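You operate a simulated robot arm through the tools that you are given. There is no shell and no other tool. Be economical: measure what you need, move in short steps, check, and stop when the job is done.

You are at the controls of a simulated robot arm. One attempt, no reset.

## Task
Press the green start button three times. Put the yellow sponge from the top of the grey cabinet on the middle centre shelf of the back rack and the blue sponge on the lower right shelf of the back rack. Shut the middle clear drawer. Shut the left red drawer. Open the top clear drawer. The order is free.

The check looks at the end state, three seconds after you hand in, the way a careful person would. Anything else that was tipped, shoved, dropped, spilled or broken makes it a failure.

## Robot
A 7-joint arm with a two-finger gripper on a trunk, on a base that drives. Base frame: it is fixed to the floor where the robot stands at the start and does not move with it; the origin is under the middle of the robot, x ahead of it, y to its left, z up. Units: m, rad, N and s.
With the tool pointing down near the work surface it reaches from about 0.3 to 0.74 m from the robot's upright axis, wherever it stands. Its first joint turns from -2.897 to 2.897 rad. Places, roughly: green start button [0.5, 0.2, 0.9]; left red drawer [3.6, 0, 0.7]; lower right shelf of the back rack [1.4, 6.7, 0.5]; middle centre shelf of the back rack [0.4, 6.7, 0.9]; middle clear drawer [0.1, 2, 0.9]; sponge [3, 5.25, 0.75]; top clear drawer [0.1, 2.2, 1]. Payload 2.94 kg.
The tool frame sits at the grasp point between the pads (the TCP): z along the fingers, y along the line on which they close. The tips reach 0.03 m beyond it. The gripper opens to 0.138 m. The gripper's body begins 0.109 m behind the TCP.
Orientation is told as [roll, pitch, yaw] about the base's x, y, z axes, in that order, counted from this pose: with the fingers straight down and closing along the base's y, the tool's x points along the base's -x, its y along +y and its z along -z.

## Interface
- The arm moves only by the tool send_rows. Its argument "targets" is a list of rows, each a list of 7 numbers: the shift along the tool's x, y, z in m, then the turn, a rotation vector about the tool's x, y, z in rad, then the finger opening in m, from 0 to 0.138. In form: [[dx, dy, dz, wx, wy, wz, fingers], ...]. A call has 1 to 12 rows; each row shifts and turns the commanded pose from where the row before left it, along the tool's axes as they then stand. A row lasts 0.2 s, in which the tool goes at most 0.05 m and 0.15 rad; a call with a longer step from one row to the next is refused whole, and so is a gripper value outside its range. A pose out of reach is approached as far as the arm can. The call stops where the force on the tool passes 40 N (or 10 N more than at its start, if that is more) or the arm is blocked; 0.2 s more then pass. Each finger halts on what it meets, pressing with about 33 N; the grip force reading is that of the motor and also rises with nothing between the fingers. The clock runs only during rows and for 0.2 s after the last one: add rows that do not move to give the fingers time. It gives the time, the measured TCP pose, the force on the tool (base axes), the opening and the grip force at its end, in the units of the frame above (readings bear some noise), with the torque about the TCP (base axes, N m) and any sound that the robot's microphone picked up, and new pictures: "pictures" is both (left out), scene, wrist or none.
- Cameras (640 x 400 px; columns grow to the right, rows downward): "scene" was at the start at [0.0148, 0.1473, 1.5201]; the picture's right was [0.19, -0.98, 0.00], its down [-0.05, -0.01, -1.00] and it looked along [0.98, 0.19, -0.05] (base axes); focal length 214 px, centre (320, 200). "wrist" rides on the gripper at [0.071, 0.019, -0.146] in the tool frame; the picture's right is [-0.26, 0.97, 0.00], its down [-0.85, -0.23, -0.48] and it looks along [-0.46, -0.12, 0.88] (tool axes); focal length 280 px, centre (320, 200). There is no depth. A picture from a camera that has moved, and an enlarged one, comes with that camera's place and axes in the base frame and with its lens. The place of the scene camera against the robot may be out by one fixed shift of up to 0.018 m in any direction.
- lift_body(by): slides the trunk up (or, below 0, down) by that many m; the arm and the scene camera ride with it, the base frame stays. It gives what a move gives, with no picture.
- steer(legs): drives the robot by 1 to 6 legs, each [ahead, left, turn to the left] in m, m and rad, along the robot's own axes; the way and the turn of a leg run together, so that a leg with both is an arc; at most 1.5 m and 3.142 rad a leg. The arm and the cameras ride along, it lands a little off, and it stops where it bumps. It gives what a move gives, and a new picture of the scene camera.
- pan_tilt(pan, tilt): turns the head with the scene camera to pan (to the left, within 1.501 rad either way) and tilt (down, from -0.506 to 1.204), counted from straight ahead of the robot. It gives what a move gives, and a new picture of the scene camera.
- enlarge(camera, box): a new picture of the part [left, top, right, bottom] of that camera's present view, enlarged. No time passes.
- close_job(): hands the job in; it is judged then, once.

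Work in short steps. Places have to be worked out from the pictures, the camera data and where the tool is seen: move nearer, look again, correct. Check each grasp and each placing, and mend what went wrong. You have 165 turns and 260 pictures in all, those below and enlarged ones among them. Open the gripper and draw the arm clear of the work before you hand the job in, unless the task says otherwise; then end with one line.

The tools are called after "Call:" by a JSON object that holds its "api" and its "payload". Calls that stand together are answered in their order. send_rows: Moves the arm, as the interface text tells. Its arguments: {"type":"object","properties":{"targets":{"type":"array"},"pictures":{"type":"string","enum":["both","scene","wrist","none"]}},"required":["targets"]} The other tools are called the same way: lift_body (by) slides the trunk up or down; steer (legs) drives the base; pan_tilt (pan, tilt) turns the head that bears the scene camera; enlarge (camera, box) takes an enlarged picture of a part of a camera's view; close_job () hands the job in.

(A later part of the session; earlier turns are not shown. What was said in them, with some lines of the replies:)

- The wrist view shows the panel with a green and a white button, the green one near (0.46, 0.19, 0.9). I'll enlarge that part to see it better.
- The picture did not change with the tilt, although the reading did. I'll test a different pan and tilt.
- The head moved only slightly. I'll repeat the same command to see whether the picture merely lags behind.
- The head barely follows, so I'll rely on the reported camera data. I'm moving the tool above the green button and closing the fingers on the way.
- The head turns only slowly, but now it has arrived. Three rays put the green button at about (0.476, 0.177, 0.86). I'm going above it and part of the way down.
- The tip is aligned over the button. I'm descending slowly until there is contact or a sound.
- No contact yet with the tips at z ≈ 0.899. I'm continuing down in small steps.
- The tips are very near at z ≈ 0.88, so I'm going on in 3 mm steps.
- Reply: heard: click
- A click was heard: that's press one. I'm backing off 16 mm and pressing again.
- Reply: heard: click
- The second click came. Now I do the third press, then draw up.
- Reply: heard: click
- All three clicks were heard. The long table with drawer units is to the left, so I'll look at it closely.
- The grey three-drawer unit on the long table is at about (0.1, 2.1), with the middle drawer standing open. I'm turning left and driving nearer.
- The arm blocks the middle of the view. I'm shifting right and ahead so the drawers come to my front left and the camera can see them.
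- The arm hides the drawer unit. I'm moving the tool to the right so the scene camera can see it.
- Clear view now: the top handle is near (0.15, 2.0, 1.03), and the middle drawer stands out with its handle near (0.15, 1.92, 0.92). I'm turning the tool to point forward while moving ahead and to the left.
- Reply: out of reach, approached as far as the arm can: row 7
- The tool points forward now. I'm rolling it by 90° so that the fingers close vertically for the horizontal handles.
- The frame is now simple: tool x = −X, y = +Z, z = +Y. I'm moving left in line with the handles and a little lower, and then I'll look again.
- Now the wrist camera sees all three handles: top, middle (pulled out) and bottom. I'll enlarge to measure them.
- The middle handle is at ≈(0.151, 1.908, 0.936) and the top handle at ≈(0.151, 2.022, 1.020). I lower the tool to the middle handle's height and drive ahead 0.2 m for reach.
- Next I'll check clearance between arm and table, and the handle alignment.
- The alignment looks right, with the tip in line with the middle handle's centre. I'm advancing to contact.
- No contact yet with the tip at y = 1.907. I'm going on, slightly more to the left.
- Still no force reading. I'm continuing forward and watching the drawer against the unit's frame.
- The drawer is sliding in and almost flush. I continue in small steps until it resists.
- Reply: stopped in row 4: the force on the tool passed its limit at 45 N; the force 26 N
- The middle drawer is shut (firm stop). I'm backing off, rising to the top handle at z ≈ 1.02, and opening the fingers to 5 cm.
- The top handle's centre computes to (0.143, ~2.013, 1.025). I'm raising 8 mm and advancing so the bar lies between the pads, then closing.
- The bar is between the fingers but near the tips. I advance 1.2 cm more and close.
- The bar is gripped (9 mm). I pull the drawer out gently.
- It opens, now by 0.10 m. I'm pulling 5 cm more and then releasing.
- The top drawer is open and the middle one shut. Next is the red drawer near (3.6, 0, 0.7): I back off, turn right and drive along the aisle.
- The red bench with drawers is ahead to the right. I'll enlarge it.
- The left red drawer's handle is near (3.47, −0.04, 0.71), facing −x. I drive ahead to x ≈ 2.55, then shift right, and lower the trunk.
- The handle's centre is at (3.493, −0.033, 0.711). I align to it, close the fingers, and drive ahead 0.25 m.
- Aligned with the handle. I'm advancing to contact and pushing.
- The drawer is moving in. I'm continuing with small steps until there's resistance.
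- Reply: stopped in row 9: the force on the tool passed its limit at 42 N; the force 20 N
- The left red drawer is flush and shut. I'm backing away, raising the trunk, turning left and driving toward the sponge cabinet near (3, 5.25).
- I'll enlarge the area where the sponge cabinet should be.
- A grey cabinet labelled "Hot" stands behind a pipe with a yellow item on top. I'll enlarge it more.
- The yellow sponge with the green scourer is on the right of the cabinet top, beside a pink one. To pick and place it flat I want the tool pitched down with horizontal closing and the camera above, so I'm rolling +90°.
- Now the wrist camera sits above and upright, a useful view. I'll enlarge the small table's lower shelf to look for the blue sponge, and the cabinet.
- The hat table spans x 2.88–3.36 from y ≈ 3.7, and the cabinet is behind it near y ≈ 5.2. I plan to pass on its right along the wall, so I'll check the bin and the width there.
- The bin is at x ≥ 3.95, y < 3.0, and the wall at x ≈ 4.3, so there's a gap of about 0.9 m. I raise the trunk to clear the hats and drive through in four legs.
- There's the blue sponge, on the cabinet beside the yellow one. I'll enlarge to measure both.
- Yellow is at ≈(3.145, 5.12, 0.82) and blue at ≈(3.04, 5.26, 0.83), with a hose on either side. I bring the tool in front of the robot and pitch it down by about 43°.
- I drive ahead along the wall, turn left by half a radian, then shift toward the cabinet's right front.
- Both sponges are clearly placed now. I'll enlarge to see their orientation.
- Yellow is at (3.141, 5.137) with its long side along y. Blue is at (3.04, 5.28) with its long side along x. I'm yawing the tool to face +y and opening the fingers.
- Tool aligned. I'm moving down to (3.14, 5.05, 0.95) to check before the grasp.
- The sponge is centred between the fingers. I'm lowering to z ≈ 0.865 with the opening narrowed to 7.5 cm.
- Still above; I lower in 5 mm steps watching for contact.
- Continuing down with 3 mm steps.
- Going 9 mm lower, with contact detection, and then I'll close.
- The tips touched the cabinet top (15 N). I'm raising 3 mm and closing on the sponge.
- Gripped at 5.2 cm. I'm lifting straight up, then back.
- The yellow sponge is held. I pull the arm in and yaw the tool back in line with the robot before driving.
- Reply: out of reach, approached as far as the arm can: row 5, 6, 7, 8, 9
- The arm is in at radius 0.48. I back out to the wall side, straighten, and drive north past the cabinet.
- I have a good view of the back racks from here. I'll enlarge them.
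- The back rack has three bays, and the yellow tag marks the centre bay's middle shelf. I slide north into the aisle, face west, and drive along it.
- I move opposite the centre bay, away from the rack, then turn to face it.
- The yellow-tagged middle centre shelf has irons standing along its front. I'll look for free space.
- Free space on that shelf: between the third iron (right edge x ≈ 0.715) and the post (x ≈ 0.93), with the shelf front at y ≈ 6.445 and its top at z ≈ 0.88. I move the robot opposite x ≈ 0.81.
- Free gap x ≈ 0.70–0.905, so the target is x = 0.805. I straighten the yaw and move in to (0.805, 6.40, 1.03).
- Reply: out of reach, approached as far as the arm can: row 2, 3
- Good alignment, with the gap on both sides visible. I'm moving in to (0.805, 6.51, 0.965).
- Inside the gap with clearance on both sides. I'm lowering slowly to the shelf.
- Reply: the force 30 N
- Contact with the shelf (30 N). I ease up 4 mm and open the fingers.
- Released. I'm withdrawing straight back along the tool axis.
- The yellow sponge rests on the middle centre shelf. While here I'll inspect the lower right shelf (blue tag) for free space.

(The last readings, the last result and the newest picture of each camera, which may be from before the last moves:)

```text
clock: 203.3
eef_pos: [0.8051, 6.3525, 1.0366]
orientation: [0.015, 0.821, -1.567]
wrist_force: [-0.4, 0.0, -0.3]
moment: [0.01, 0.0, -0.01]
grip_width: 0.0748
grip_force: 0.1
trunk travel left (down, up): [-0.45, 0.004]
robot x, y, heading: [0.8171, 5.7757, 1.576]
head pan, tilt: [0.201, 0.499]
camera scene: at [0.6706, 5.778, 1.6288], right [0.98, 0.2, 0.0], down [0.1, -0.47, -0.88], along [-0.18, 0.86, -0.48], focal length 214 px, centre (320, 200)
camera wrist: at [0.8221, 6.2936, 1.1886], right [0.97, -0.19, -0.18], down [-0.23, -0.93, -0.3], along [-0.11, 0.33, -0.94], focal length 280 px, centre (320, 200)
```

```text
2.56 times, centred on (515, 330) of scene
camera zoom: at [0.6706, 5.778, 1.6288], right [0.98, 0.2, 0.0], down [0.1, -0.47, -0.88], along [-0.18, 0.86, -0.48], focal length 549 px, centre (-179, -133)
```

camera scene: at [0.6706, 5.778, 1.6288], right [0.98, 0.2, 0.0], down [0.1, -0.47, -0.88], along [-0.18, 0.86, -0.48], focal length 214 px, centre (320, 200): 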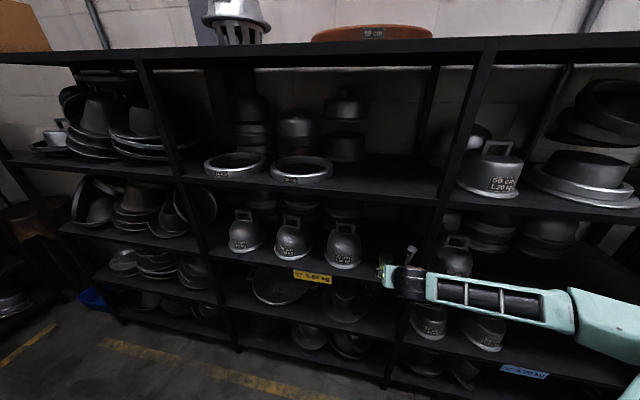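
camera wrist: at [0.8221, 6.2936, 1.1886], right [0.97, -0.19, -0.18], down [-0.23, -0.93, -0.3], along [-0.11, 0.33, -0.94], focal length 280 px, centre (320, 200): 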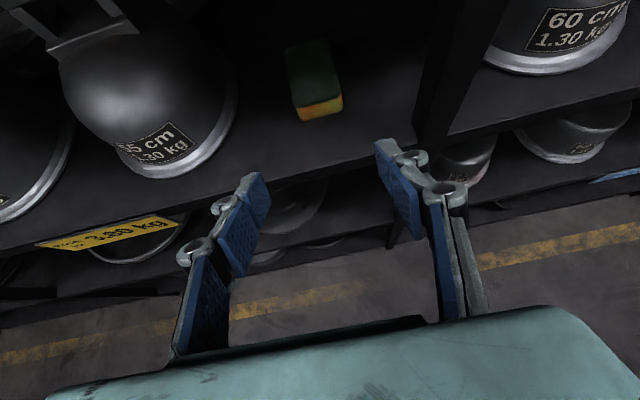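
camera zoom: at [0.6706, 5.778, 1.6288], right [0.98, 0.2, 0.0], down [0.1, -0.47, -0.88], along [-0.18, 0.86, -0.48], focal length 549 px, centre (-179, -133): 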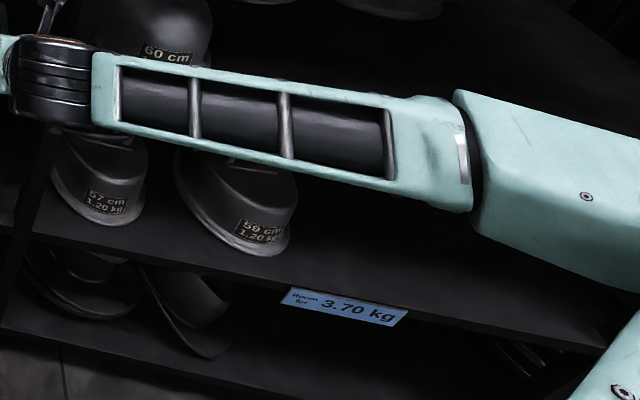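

There's free space on the lower right shelf right of x ≈ 1.45 (shelf z ≈ 0.48). Now for the blue sponge: I retract the arm, turn east, drive along the aisle and face the cabinet from its north side.

Call:
{"api": "send_rows", "payload": {"targets": [[0, 0, -0.04, 0, 0, 0, 0.075], [0, 0, -0.04, 0, 0, 0, 0.1], [0, 0, -0.04, 0, 0, 0, 0.12], [0, 0, 0, 0, 0, 0, 0.12]], "pictures": "none"}}

Call:
{"api": "steer", "payload": {"legs": [[-0.12, 0, 0], [0, 0, -1.576], [1.2, 0.22, 0], [1.05, 0, 0]]}}

Call:
{"api": "pan_tilt", "payload": {"pan": -0.8, "tilt": 0.5}}

```text
clock: 204.3
eef_pos: [0.804, 6.2653, 1.1181]
orientation: [0.016, 0.817, -1.568]
wrist_force: [-0.9, 0.2, 0.6]
moment: [-0.01, 0.0, 0.0]
grip_width: 0.1199
grip_force: 0.0
trunk travel left (down, up): [-0.45, 0.004]
robot x, y, heading: [0.8221, 5.7732, 1.573]
head pan, tilt: [0.201, 0.499]
```

```text
clock: 220.1
eef_pos: [3.5621, 5.9391, 1.1192]
orientation: [0.016, 0.82, -3.116]
wrist_force: [0.3, 0.6, -0.3]
moment: [-0.02, 0.03, 0.02]
grip_width: 0.1201
grip_force: 0.0
trunk travel left (down, up): [-0.45, 0.004]
robot x, y, heading: [3.0722, 5.9165, 0.029]
head pan, tilt: [0.201, 0.499]
camera scene: at [3.0827, 6.0633, 1.6288], right [0.22, -0.97, 0.0], down [-0.47, -0.11, -0.88], along [0.86, 0.2, -0.48], focal length 214 px, centre (320, 200)
```

scene: 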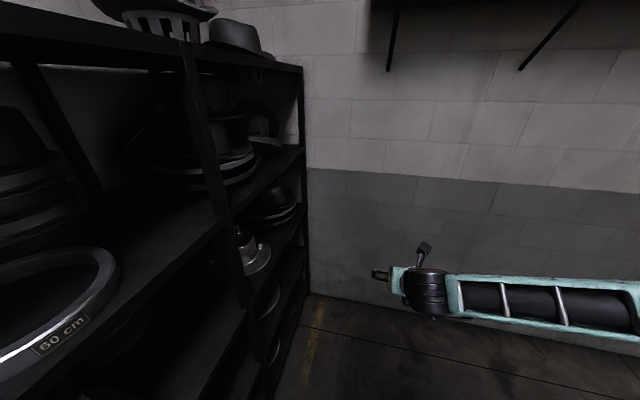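

```text
clock: 221.4
eef_pos: [3.5629, 5.9391, 1.1172]
orientation: [0.014, 0.817, -3.118]
wrist_force: [-0.3, -1.0, 0.7]
moment: [0.0, -0.01, 0.04]
grip_width: 0.1203
grip_force: 0.1
trunk travel left (down, up): [-0.45, 0.004]
robot x, y, heading: [3.0719, 5.9187, 0.029]
head pan, tilt: [-0.799, 0.499]
camera scene: at [3.059, 5.9793, 1.6288], right [-0.7, -0.72, 0.0], down [-0.34, 0.33, -0.88], along [0.63, -0.61, -0.48], focal length 214 px, centre (320, 200)
```

scene: 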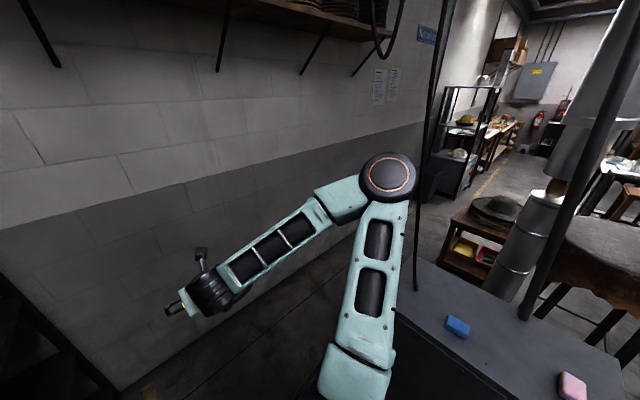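

In place north of the cabinet. I'm turning to face south toward the blue sponge.

Call:
{"api": "steer", "payload": {"legs": [[0, 0, -1.6]]}}

Call:
{"api": "enlarge", "payload": {"camera": "wrist", "box": [0, 0, 640, 400]}}

```text
clock: 225.7
eef_pos: [3.0747, 5.424, 1.1192]
orientation: [0.015, 0.82, 1.553]
wrist_force: [1.7, 0.9, 0.0]
moment: [0.02, 0.03, 0.03]
grip_width: 0.1201
grip_force: 0.1
trunk travel left (down, up): [-0.45, 0.004]
robot x, y, heading: [3.0692, 5.9144, -1.589]
head pan, tilt: [-0.799, 0.499]
camera scene: at [3.1473, 5.9252, 1.6288], right [-0.68, 0.73, 0.0], down [0.35, 0.33, -0.88], along [-0.64, -0.6, -0.48], focal length 214 px, centre (320, 200)
```

scene: 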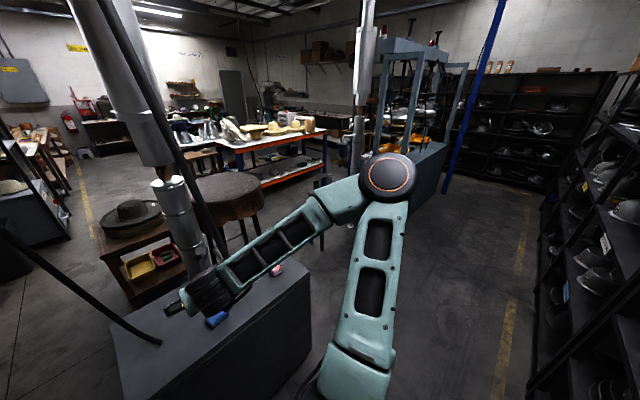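

```text
1.00 times, centred on (320, 200) of wrist (not enlarged: the box is as wide or as high as the picture)
camera zoom: at [3.0592, 5.4813, 1.2697], right [-0.96, 0.21, -0.18], down [0.26, 0.92, -0.3], along [0.1, -0.33, -0.94], focal length 280 px, centre (320, 200)
```

zoom: 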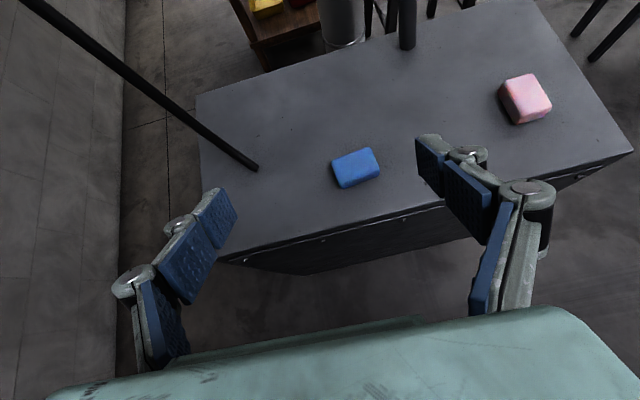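

Blue is at (3.034, 5.286), turned by about 0.1 rad. I yaw to match, narrow the fingers to 10.5 cm, and approach.

Call:
{"api": "send_rows", "payload": {"targets": [[0, 0, 0, 0.0724, 0, -0.069, 0.105], [-0.0189, 0.008, 0.0351, 0, 0, 0, 0.105], [-0.0189, 0.008, 0.0351, 0, 0, 0, 0.105], [-0.0189, 0.008, 0.0351, 0, 0, 0, 0.105], [-0.0189, 0.008, 0.0351, 0, 0, 0, 0.105], [-0.0189, 0.008, 0.0351, 0, 0, 0, 0.105], [0, 0, 0, 0, 0, 0, 0.105]], "pictures": "wrist"}}

```text
clock: 227.3
eef_pos: [3.0381, 5.3564, 0.9276]
orientation: [0.018, 0.816, 1.652]
wrist_force: [-0.2, -0.2, -0.4]
moment: [-0.03, 0.02, 0.02]
grip_width: 0.1046
grip_force: 0.1
trunk travel left (down, up): [-0.45, 0.004]
robot x, y, heading: [3.0711, 5.9161, -1.585]
head pan, tilt: [-0.799, 0.499]
camera wrist: at [3.0153, 5.4131, 1.0799], right [-0.98, 0.11, -0.18], down [0.16, 0.94, -0.3], along [0.14, -0.32, -0.94], focal length 280 px, centre (320, 200)
```

wrist: 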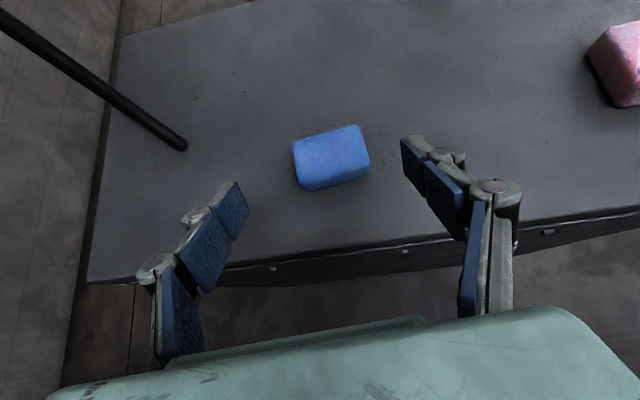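

Centred. I'm lowering to z ≈ 0.85 around the sponge.

Call:
{"api": "send_rows", "payload": {"targets": [[-0.004, 0.0027, 0.0243, 0, 0, 0, 0.105], [-0.004, 0.0027, 0.0243, 0, 0, 0, 0.105], [-0.004, 0.0027, 0.0243, 0, 0, 0, 0.105], [-0.004, 0, 0.0243, 0, 0, 0, 0.105], [0, 0, 0, 0, 0, 0, 0.105]], "pictures": "wrist"}}

```text
clock: 228.5
eef_pos: [3.0328, 5.2976, 0.8512]
orientation: [0.018, 0.817, 1.652]
wrist_force: [0.3, 0.0, -0.3]
moment: [-0.02, 0.01, -0.02]
grip_width: 0.1049
grip_force: 0.1
trunk travel left (down, up): [-0.45, 0.004]
robot x, y, heading: [3.0742, 5.9162, -1.591]
head pan, tilt: [-0.799, 0.499]
camera wrist: at [3.0107, 5.3527, 1.0035], right [-0.98, 0.11, -0.18], down [0.16, 0.94, -0.3], along [0.14, -0.32, -0.94], focal length 280 px, centre (320, 200)
```

wrist: 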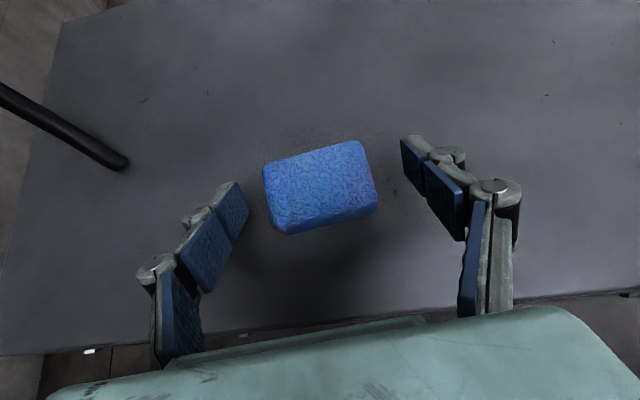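

I'm lowering 2 cm and then closing.

Call:
{"api": "send_rows", "payload": {"targets": [[-0.0037, 0, 0.0034, 0, 0, 0, 0.105], [-0.0037, 0, 0.0034, 0, 0, 0, 0.105], [-0.0037, 0, 0.0034, 0, 0, 0, 0.105], [-0.0037, 0, 0.0034, 0, 0, 0, 0.105], [0, 0, 0, 0, 0, 0, 0.07], [0, 0, 0, 0, 0, 0, 0.03], [0, 0, 0, 0, 0, 0, 0.0], [0, 0, 0, 0, 0, 0, 0.0], [0, 0, 0, 0, 0, 0, 0.0]], "pictures": "wrist"}}

```text
clock: 230.5
eef_pos: [3.0322, 5.2976, 0.831]
orientation: [0.017, 0.817, 1.653]
wrist_force: [-0.2, -0.6, 1.0]
moment: [-0.02, 0.04, 0.03]
grip_width: 0.0718
grip_force: 33.3
trunk travel left (down, up): [-0.45, 0.004]
robot x, y, heading: [3.0739, 5.91, -1.587]
head pan, tilt: [-0.799, 0.499]
camera wrist: at [3.0109, 5.3534, 0.9829], right [-0.98, 0.11, -0.18], down [0.16, 0.94, -0.3], along [0.14, -0.32, -0.94], focal length 280 px, centre (320, 200)
```

wrist: 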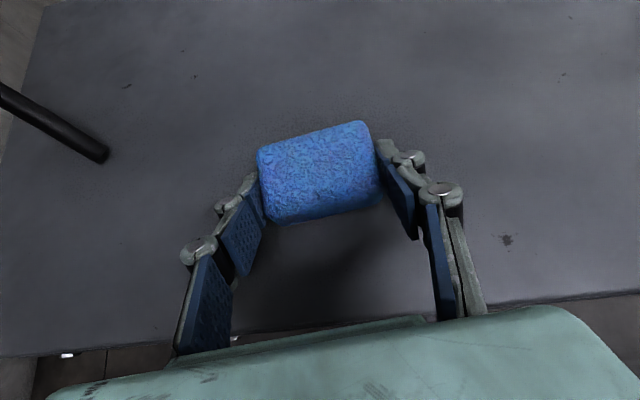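

Gripped at 7.2 cm. I'm lifting and pulling back.

Call:
{"api": "send_rows", "payload": {"targets": [[0.0146, 0, -0.0136, 0, 0, 0, 0], [0.0293, 0, -0.0273, 0, 0, 0, 0], [0.0293, 0, -0.0273, 0, 0, 0, 0], [0.0293, 0, -0.0273, 0, 0, 0, 0], [0.02, 0, -0.035, 0, 0, 0, 0], [0.01, 0, -0.04, 0, 0, 0, 0], [0.0, 0, -0.04, 0, 0, 0, 0], [0, 0, 0, -0.0724, 0, 0.069, 0], [0, 0, 0, 0, 0, 0, 0]], "pictures": "wrist"}}

```text
clock: 232.5
eef_pos: [3.0297, 5.3595, 1.0721]
orientation: [0.016, 0.817, 1.55]
wrist_force: [-0.3, 0.2, 0.0]
moment: [0.01, -0.02, 0.0]
grip_width: 0.0716
grip_force: 32.8
trunk travel left (down, up): [-0.45, 0.004]
robot x, y, heading: [3.0697, 5.9138, -1.587]
head pan, tilt: [-0.799, 0.499]
camera wrist: at [3.0133, 5.4171, 1.2224], right [-0.96, 0.21, -0.18], down [0.26, 0.92, -0.3], along [0.1, -0.33, -0.94], focal length 280 px, centre (320, 200)
```

wrist: 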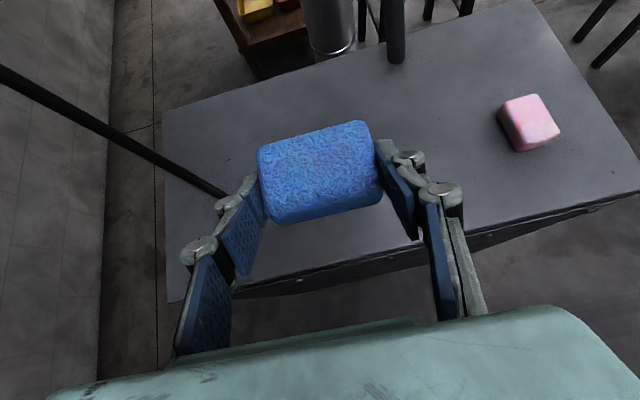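

Blue is held. I tuck the arm in, turn west, drive to x ≈ 1.65, and face the rack's right bay.

Call:
{"api": "send_rows", "payload": {"targets": [[-0.02, 0, -0.03, 0, 0, 0, 0], [-0.02, 0, -0.03, 0, 0, 0, 0], [0, 0, 0, 0, 0, 0, 0]], "pictures": "none"}}

Call:
{"api": "steer", "payload": {"legs": [[0, 0, -1.555], [1.42, 0.22, 0], [0, 0, -1.57]]}}

Call:
{"api": "pan_tilt", "payload": {"pan": 0.1, "tilt": 0.75}}

Call:
{"api": "enlarge", "payload": {"camera": "wrist", "box": [0, 0, 640, 300]}}

```text
clock: 233.3
eef_pos: [3.0319, 5.4218, 1.082]
orientation: [0.015, 0.816, 1.551]
wrist_force: [-0.3, 0.5, 0.6]
moment: [0.02, 0.01, -0.04]
grip_width: 0.0718
grip_force: 32.6
out of reach, approached as far as the arm can: row 2
trunk travel left (down, up): [-0.45, 0.004]
robot x, y, heading: [3.074, 5.9114, -1.591]
head pan, tilt: [-0.799, 0.499]
```

```text
clock: 248.1
eef_pos: [1.6821, 6.1731, 1.0824]
orientation: [0.015, 0.816, -1.579]
wrist_force: [0.2, 0.4, 1.0]
moment: [0.01, -0.04, -0.03]
grip_width: 0.0715
grip_force: 33.9
trunk travel left (down, up): [-0.45, 0.004]
robot x, y, heading: [1.6498, 5.681, 1.566]
head pan, tilt: [-0.799, 0.499]
camera scene: at [1.5843, 5.6608, 1.6288], right [0.69, -0.72, 0.0], down [-0.35, -0.33, -0.88], along [0.63, 0.61, -0.48], focal length 214 px, centre (320, 200)
```

scene: 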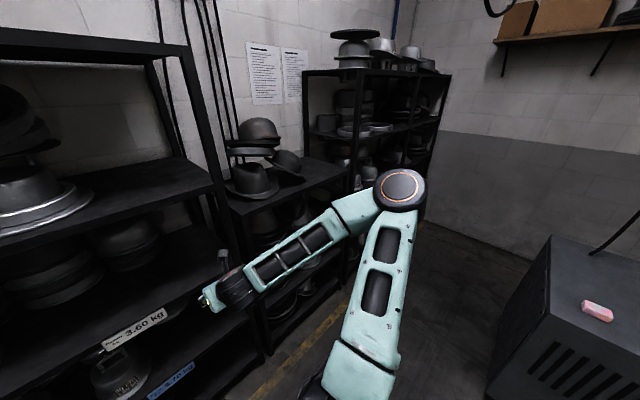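

```text
clock: 249.3
eef_pos: [1.6817, 6.1763, 1.0821]
orientation: [0.016, 0.818, -1.577]
wrist_force: [-0.4, 0.1, 0.0]
moment: [0.01, 0.01, 0.01]
grip_width: 0.0717
grip_force: 33.5
trunk travel left (down, up): [-0.45, 0.004]
robot x, y, heading: [1.6512, 5.6834, 1.569]
head pan, tilt: [0.099, 0.75]
camera scene: at [1.5111, 5.6803, 1.6069], right [1.0, 0.09, 0.0], down [0.06, -0.68, -0.73], along [-0.07, 0.73, -0.68], focal length 214 px, centre (320, 200)
```

scene: 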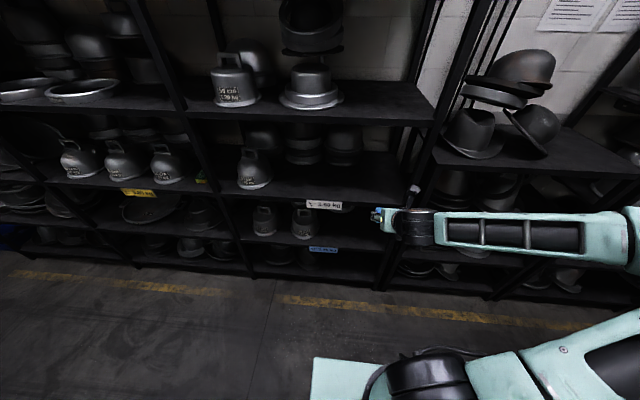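

```text
1.00 times, centred on (320, 150) of wrist (not enlarged: the box is as wide or as high as the picture)
camera zoom: at [1.6986, 6.1164, 1.2343], right [0.96, -0.2, -0.18], down [-0.24, -0.92, -0.3], along [-0.11, 0.33, -0.94], focal length 280 px, centre (320, 250)
```

zoom: 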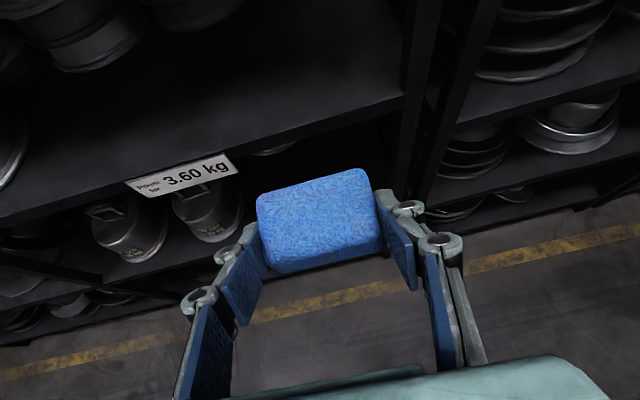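

I'll look at the lower right shelf for free space.

Call:
{"api": "enlarge", "payload": {"camera": "scene", "box": [220, 170, 400, 290]}}

```text
3.33 times, centred on (310, 230) of scene
camera zoom: at [1.5111, 5.6803, 1.6069], right [1.0, 0.09, 0.0], down [0.06, -0.68, -0.73], along [-0.07, 0.73, -0.68], focal length 715 px, centre (353, 100)
```

zoom: 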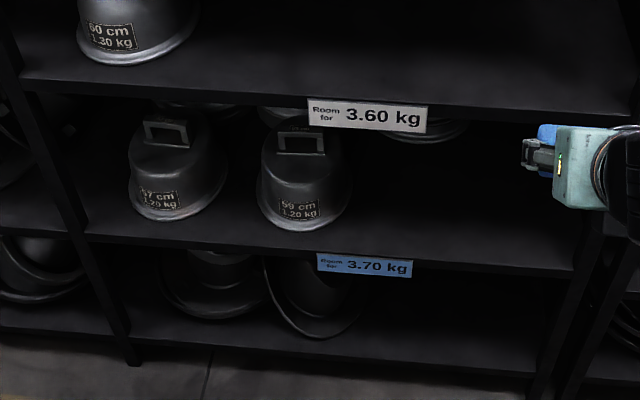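

Free on the lower right shelf: x 1.43–1.82, front y ≈ 6.44, surface z ≈ 0.50. My target is (1.63, 6.53). I lower the trunk and move slightly closer.

Call:
{"api": "lift_body", "payload": {"by": -0.44}}

Call:
{"api": "steer", "payload": {"legs": [[0.1, 0.03, 0]]}}

Call:
{"api": "enlarge", "payload": {"camera": "wrist", "box": [0, 0, 640, 200]}}

```text
refused: -0.44 is not a number from -0.4 to 0.4
```

```text
clock: 250.5
eef_pos: [1.6538, 6.275, 1.0814]
orientation: [0.015, 0.818, -1.577]
wrist_force: [0.2, 0.5, -1.2]
moment: [0.0, 0.03, 0.02]
grip_width: 0.0714
grip_force: 32.9
trunk travel left (down, up): [-0.45, 0.004]
robot x, y, heading: [1.6187, 5.7852, 1.564]
head pan, tilt: [0.099, 0.75]
camera scene: at [1.4814, 5.7818, 1.6068], right [1.0, 0.09, 0.0], down [0.06, -0.68, -0.73], along [-0.07, 0.73, -0.68], focal length 214 px, centre (320, 200)
```

scene: 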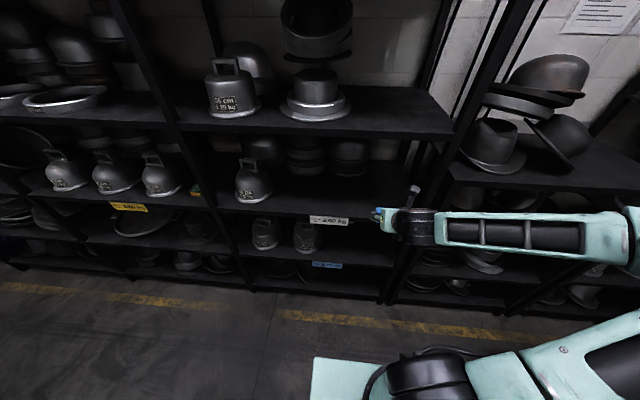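

```text
1.00 times, centred on (320, 100) of wrist (not enlarged: the box is as wide or as high as the picture)
camera zoom: at [1.6696, 6.2175, 1.234], right [0.96, -0.2, -0.18], down [-0.24, -0.92, -0.29], along [-0.11, 0.33, -0.94], focal length 280 px, centre (320, 300)
```

zoom: 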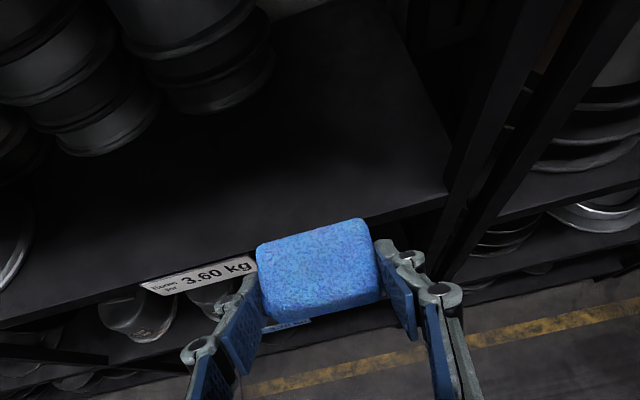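

The trunk call was over its limit. The sponge still clears the shelf edge by about 0.1 m, so I lower by 0.4.

Call:
{"api": "lift_body", "payload": {"by": -0.4}}

Call:
{"api": "enlarge", "payload": {"camera": "wrist", "box": [0, 0, 640, 200]}}

Call:
{"api": "pan_tilt", "payload": {"pan": 0.1, "tilt": 0.5}}

```text
clock: 254.3
eef_pos: [1.6537, 6.2765, 0.683]
orientation: [0.016, 0.817, -1.579]
wrist_force: [1.6, 0.0, 0.0]
moment: [0.01, 0.03, -0.01]
grip_width: 0.0716
grip_force: 32.5
trunk travel left (down, up): [-0.05, 0.404]
robot x, y, heading: [1.6213, 5.782, 1.565]
head pan, tilt: [0.099, 0.75]
```

```text
1.00 times, centred on (320, 100) of wrist (not enlarged: the box is as wide or as high as the picture)
camera zoom: at [1.6697, 6.2169, 0.8343], right [0.96, -0.2, -0.18], down [-0.24, -0.92, -0.3], along [-0.11, 0.33, -0.94], focal length 280 px, centre (320, 300)
```

zoom: 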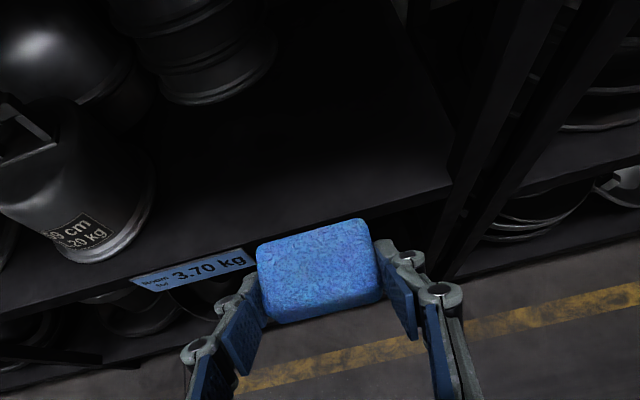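

```text
clock: 255.1
eef_pos: [1.6536, 6.2746, 0.6817]
orientation: [0.015, 0.816, -1.578]
wrist_force: [-0.2, -0.3, 1.0]
moment: [0.0, 0.02, 0.01]
grip_width: 0.0717
grip_force: 33.3
trunk travel left (down, up): [-0.05, 0.404]
robot x, y, heading: [1.6202, 5.7807, 1.567]
head pan, tilt: [0.099, 0.499]
camera scene: at [1.4809, 5.789, 1.2288], right [1.0, 0.09, 0.0], down [0.04, -0.48, -0.88], along [-0.08, 0.87, -0.48], focal length 214 px, centre (320, 200)
```

scene: 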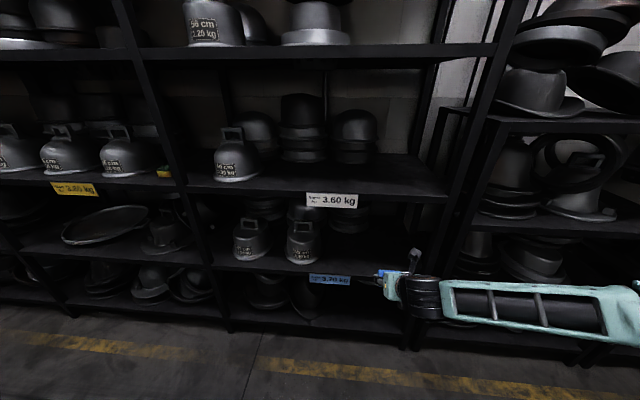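

The shelf is clear there. I'm moving in above it to (1.635, 6.50, 0.60).

Call:
{"api": "send_rows", "payload": {"targets": [[0.0157, -0.0032, 0.0367, 0, 0, 0, 0], [0.0157, -0.0032, 0.0367, 0, 0, 0, 0], [0.0157, -0.0032, 0.0367, 0, 0, 0, 0], [0.0157, -0.0032, 0.0367, 0, 0, 0, 0], [0.0157, -0.0032, 0.0367, 0, 0, 0, 0], [0.0157, -0.0032, 0.0367, 0, 0, 0, 0], [0, 0, 0, 0, 0, 0, 0]], "pictures": "both"}}

```text
clock: 256.7
eef_pos: [1.6395, 6.5005, 0.5996]
orientation: [0.016, 0.816, -1.578]
wrist_force: [0.0, 0.8, 0.7]
moment: [0.01, 0.01, 0.01]
grip_width: 0.0715
grip_force: 33.2
trunk travel left (down, up): [-0.05, 0.404]
robot x, y, heading: [1.6191, 5.7847, 1.565]
head pan, tilt: [0.099, 0.499]
camera scene: at [1.4809, 5.789, 1.2288], right [1.0, 0.09, 0.0], down [0.04, -0.48, -0.88], along [-0.08, 0.87, -0.48], focal length 214 px, centre (320, 200)
camera wrist: at [1.6556, 6.4434, 0.7517], right [0.96, -0.2, -0.18], down [-0.24, -0.92, -0.29], along [-0.11, 0.33, -0.94], focal length 280 px, centre (320, 200)
```

scene: 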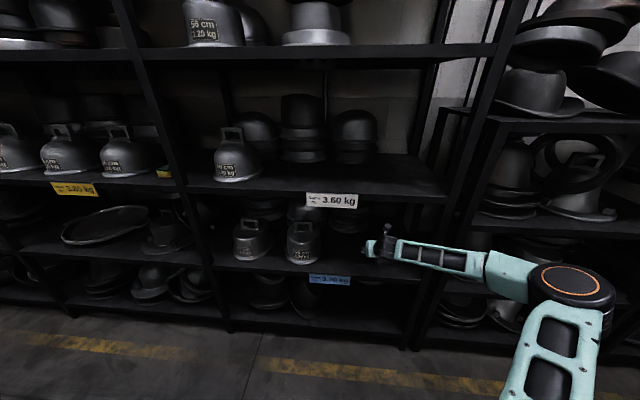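
wrist: 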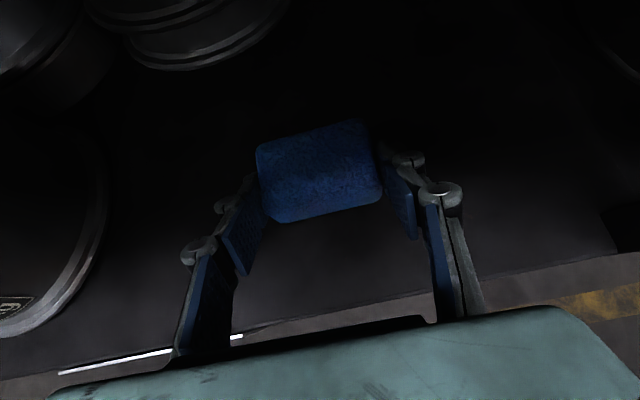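

Clear on all sides. I'm lowering until contact.

Call:
{"api": "send_rows", "payload": {"targets": [[-0.005, 0, 0.0175, 0, 0, 0, 0], [-0.0109, 0, 0.0103, 0, 0, 0, 0], [-0.0109, 0, 0.0103, 0, 0, 0, 0], [-0.0073, 0, 0.0068, 0, 0, 0, 0], [-0.0036, 0, 0.0034, 0, 0, 0, 0], [-0.0036, 0, 0.0034, 0, 0, 0, 0], [0, 0, 0, 0, 0, 0, 0]], "pictures": "wrist"}}

```text
clock: 258.1
eef_pos: [1.6382, 6.5142, 0.5473]
orientation: [0.014, 0.834, -1.575]
wrist_force: [1.1, -6.7, 18.9]
moment: [-0.04, 0.11, 0.06]
grip_width: 0.0717
grip_force: 33.5
trunk travel left (down, up): [-0.05, 0.404]
robot x, y, heading: [1.617, 5.7803, 1.563]
head pan, tilt: [0.099, 0.499]
stopped in row 6: the force on the tool passed its limit at 44 N (the readings are from after the stop); the commanded pose is now the measured one
camera wrist: at [1.6553, 6.4526, 0.6987], right [0.96, -0.19, -0.18], down [-0.24, -0.92, -0.31], along [-0.11, 0.35, -0.93], focal length 280 px, centre (320, 200)
```

wrist: 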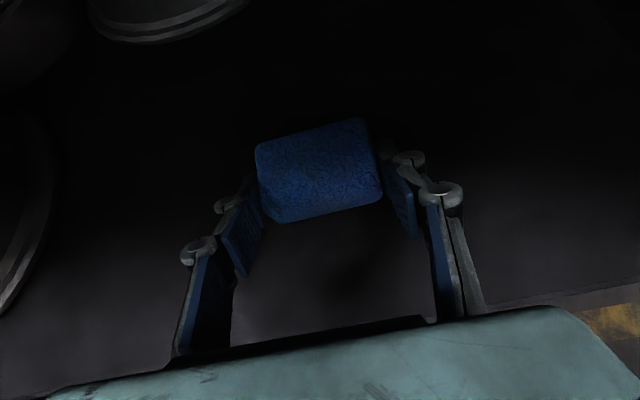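

Contact at z = 0.547, so the shelf is at ≈0.516. I ease up a little and open.

Call:
{"api": "send_rows", "payload": {"targets": [[0.0015, 0, -0.0014, 0, 0, 0, 0], [0, 0, 0, 0, 0, 0, 0.085], [0, 0, 0, 0, 0, 0, 0.1], [0, 0, 0, 0, 0, 0, 0.1]], "pictures": "wrist"}}

```text
clock: 259.1
eef_pos: [1.6392, 6.5131, 0.5433]
orientation: [0.016, 0.825, -1.576]
wrist_force: [0.5, -0.7, 2.1]
moment: [0.0, 0.0, 0.02]
grip_width: 0.1009
grip_force: 0.0
trunk travel left (down, up): [-0.05, 0.404]
robot x, y, heading: [1.6202, 5.7835, 1.565]
head pan, tilt: [0.099, 0.499]
camera wrist: at [1.6556, 6.4524, 0.6949], right [0.96, -0.19, -0.18], down [-0.24, -0.92, -0.3], along [-0.11, 0.34, -0.93], focal length 280 px, centre (320, 200)
```

wrist: 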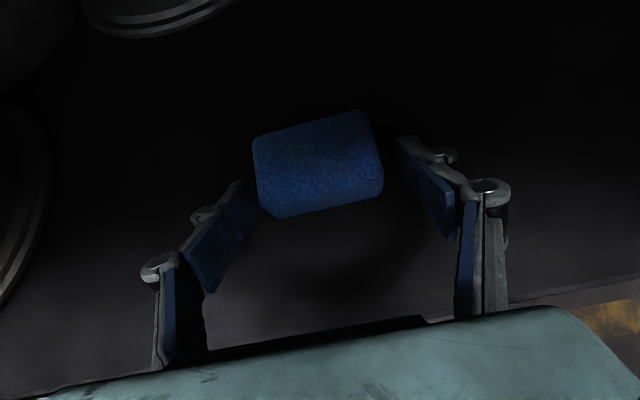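

Released. I withdraw along the tool axis.

Call:
{"api": "send_rows", "payload": {"targets": [[0.002, 0, -0.015, 0, 0, 0, 0.1], [0, 0, -0.03, 0, 0, 0, 0.1], [-0.01, 0, -0.04, 0, 0, 0, 0.1], [-0.015, 0, -0.04, 0, 0, 0, 0.1], [-0.02, 0, -0.04, 0, 0, 0, 0.1], [-0.02, 0, -0.04, 0, 0, 0, 0.1], [0, 0, 0, 0, 0, 0, 0.1]], "pictures": "both"}}

Call:
{"api": "enlarge", "payload": {"camera": "scene", "box": [140, 130, 420, 310]}}

```text
clock: 260.6
eef_pos: [1.6351, 6.3208, 0.6379]
orientation: [0.015, 0.829, -1.576]
wrist_force: [-0.1, 0.0, -0.4]
moment: [0.01, -0.01, -0.01]
grip_width: 0.0999
grip_force: 0.0
trunk travel left (down, up): [-0.05, 0.404]
robot x, y, heading: [1.6195, 5.7812, 1.568]
head pan, tilt: [0.099, 0.499]
camera scene: at [1.4809, 5.7889, 1.2288], right [1.0, 0.09, 0.0], down [0.04, -0.48, -0.88], along [-0.08, 0.87, -0.48], focal length 214 px, centre (320, 200)
camera wrist: at [1.6513, 6.2599, 0.7897], right [0.96, -0.19, -0.18], down [-0.24, -0.92, -0.31], along [-0.11, 0.34, -0.93], focal length 280 px, centre (320, 200)
```

scene: 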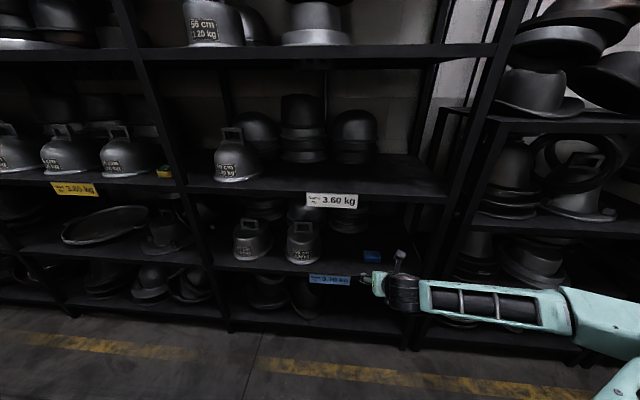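
wrist: 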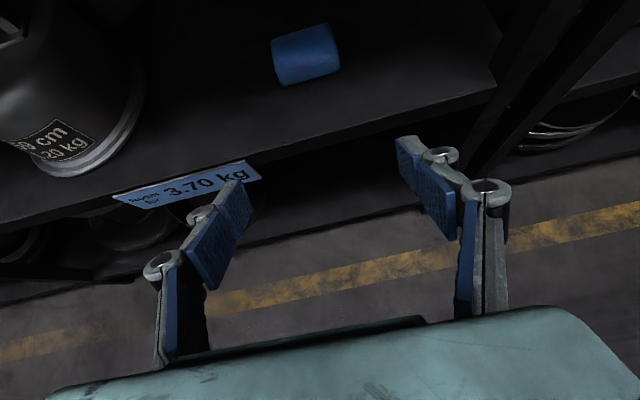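

```text
2.22 times, centred on (280, 220) of scene
camera zoom: at [1.4809, 5.7889, 1.2288], right [1.0, 0.09, 0.0], down [0.04, -0.48, -0.88], along [-0.08, 0.87, -0.48], focal length 477 px, centre (409, 156)
```

zoom: 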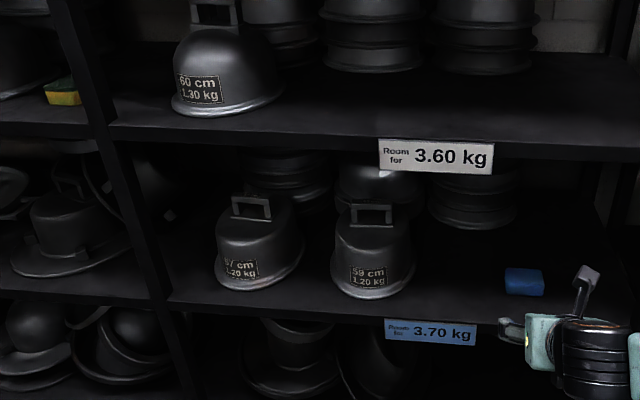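

Both sponges lie on their shelves. I back the robot clear of the rack and hand in.

Call:
{"api": "steer", "payload": {"legs": [[-0.15, 0, 0]]}}

Call:
{"api": "close_job", "payload": {}}

```text
clock: 262.0
eef_pos: [1.6343, 6.1724, 0.639]
orientation: [0.015, 0.83, -1.576]
wrist_force: [-0.4, 0.8, 0.4]
moment: [-0.02, 0.0, -0.02]
grip_width: 0.0999
grip_force: 0.0
trunk travel left (down, up): [-0.05, 0.404]
robot x, y, heading: [1.6174, 5.6326, 1.566]
head pan, tilt: [0.099, 0.499]
camera scene: at [1.4798, 5.641, 1.2288], right [1.0, 0.09, 0.0], down [0.04, -0.48, -0.88], along [-0.08, 0.87, -0.48], focal length 214 px, centre (320, 200)
```

scene: 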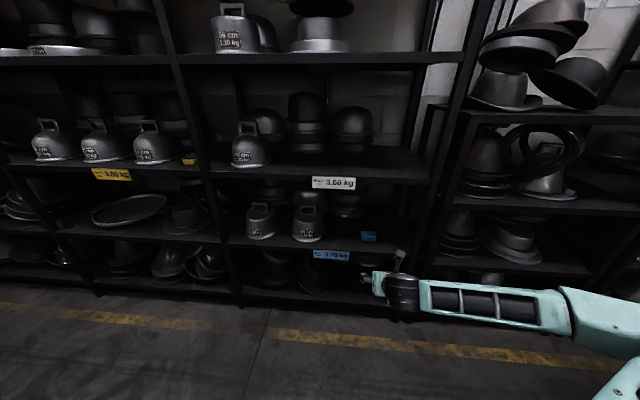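

```text
The job is handed in.
```

I pressed the start button three times (three clicks heard), put both sponges on their shelves, shut the middle clear and left red drawers, opened the top clear drawer about 15 cm, and handed the job in; I did not look at the red drawer again after drawing the arm back.
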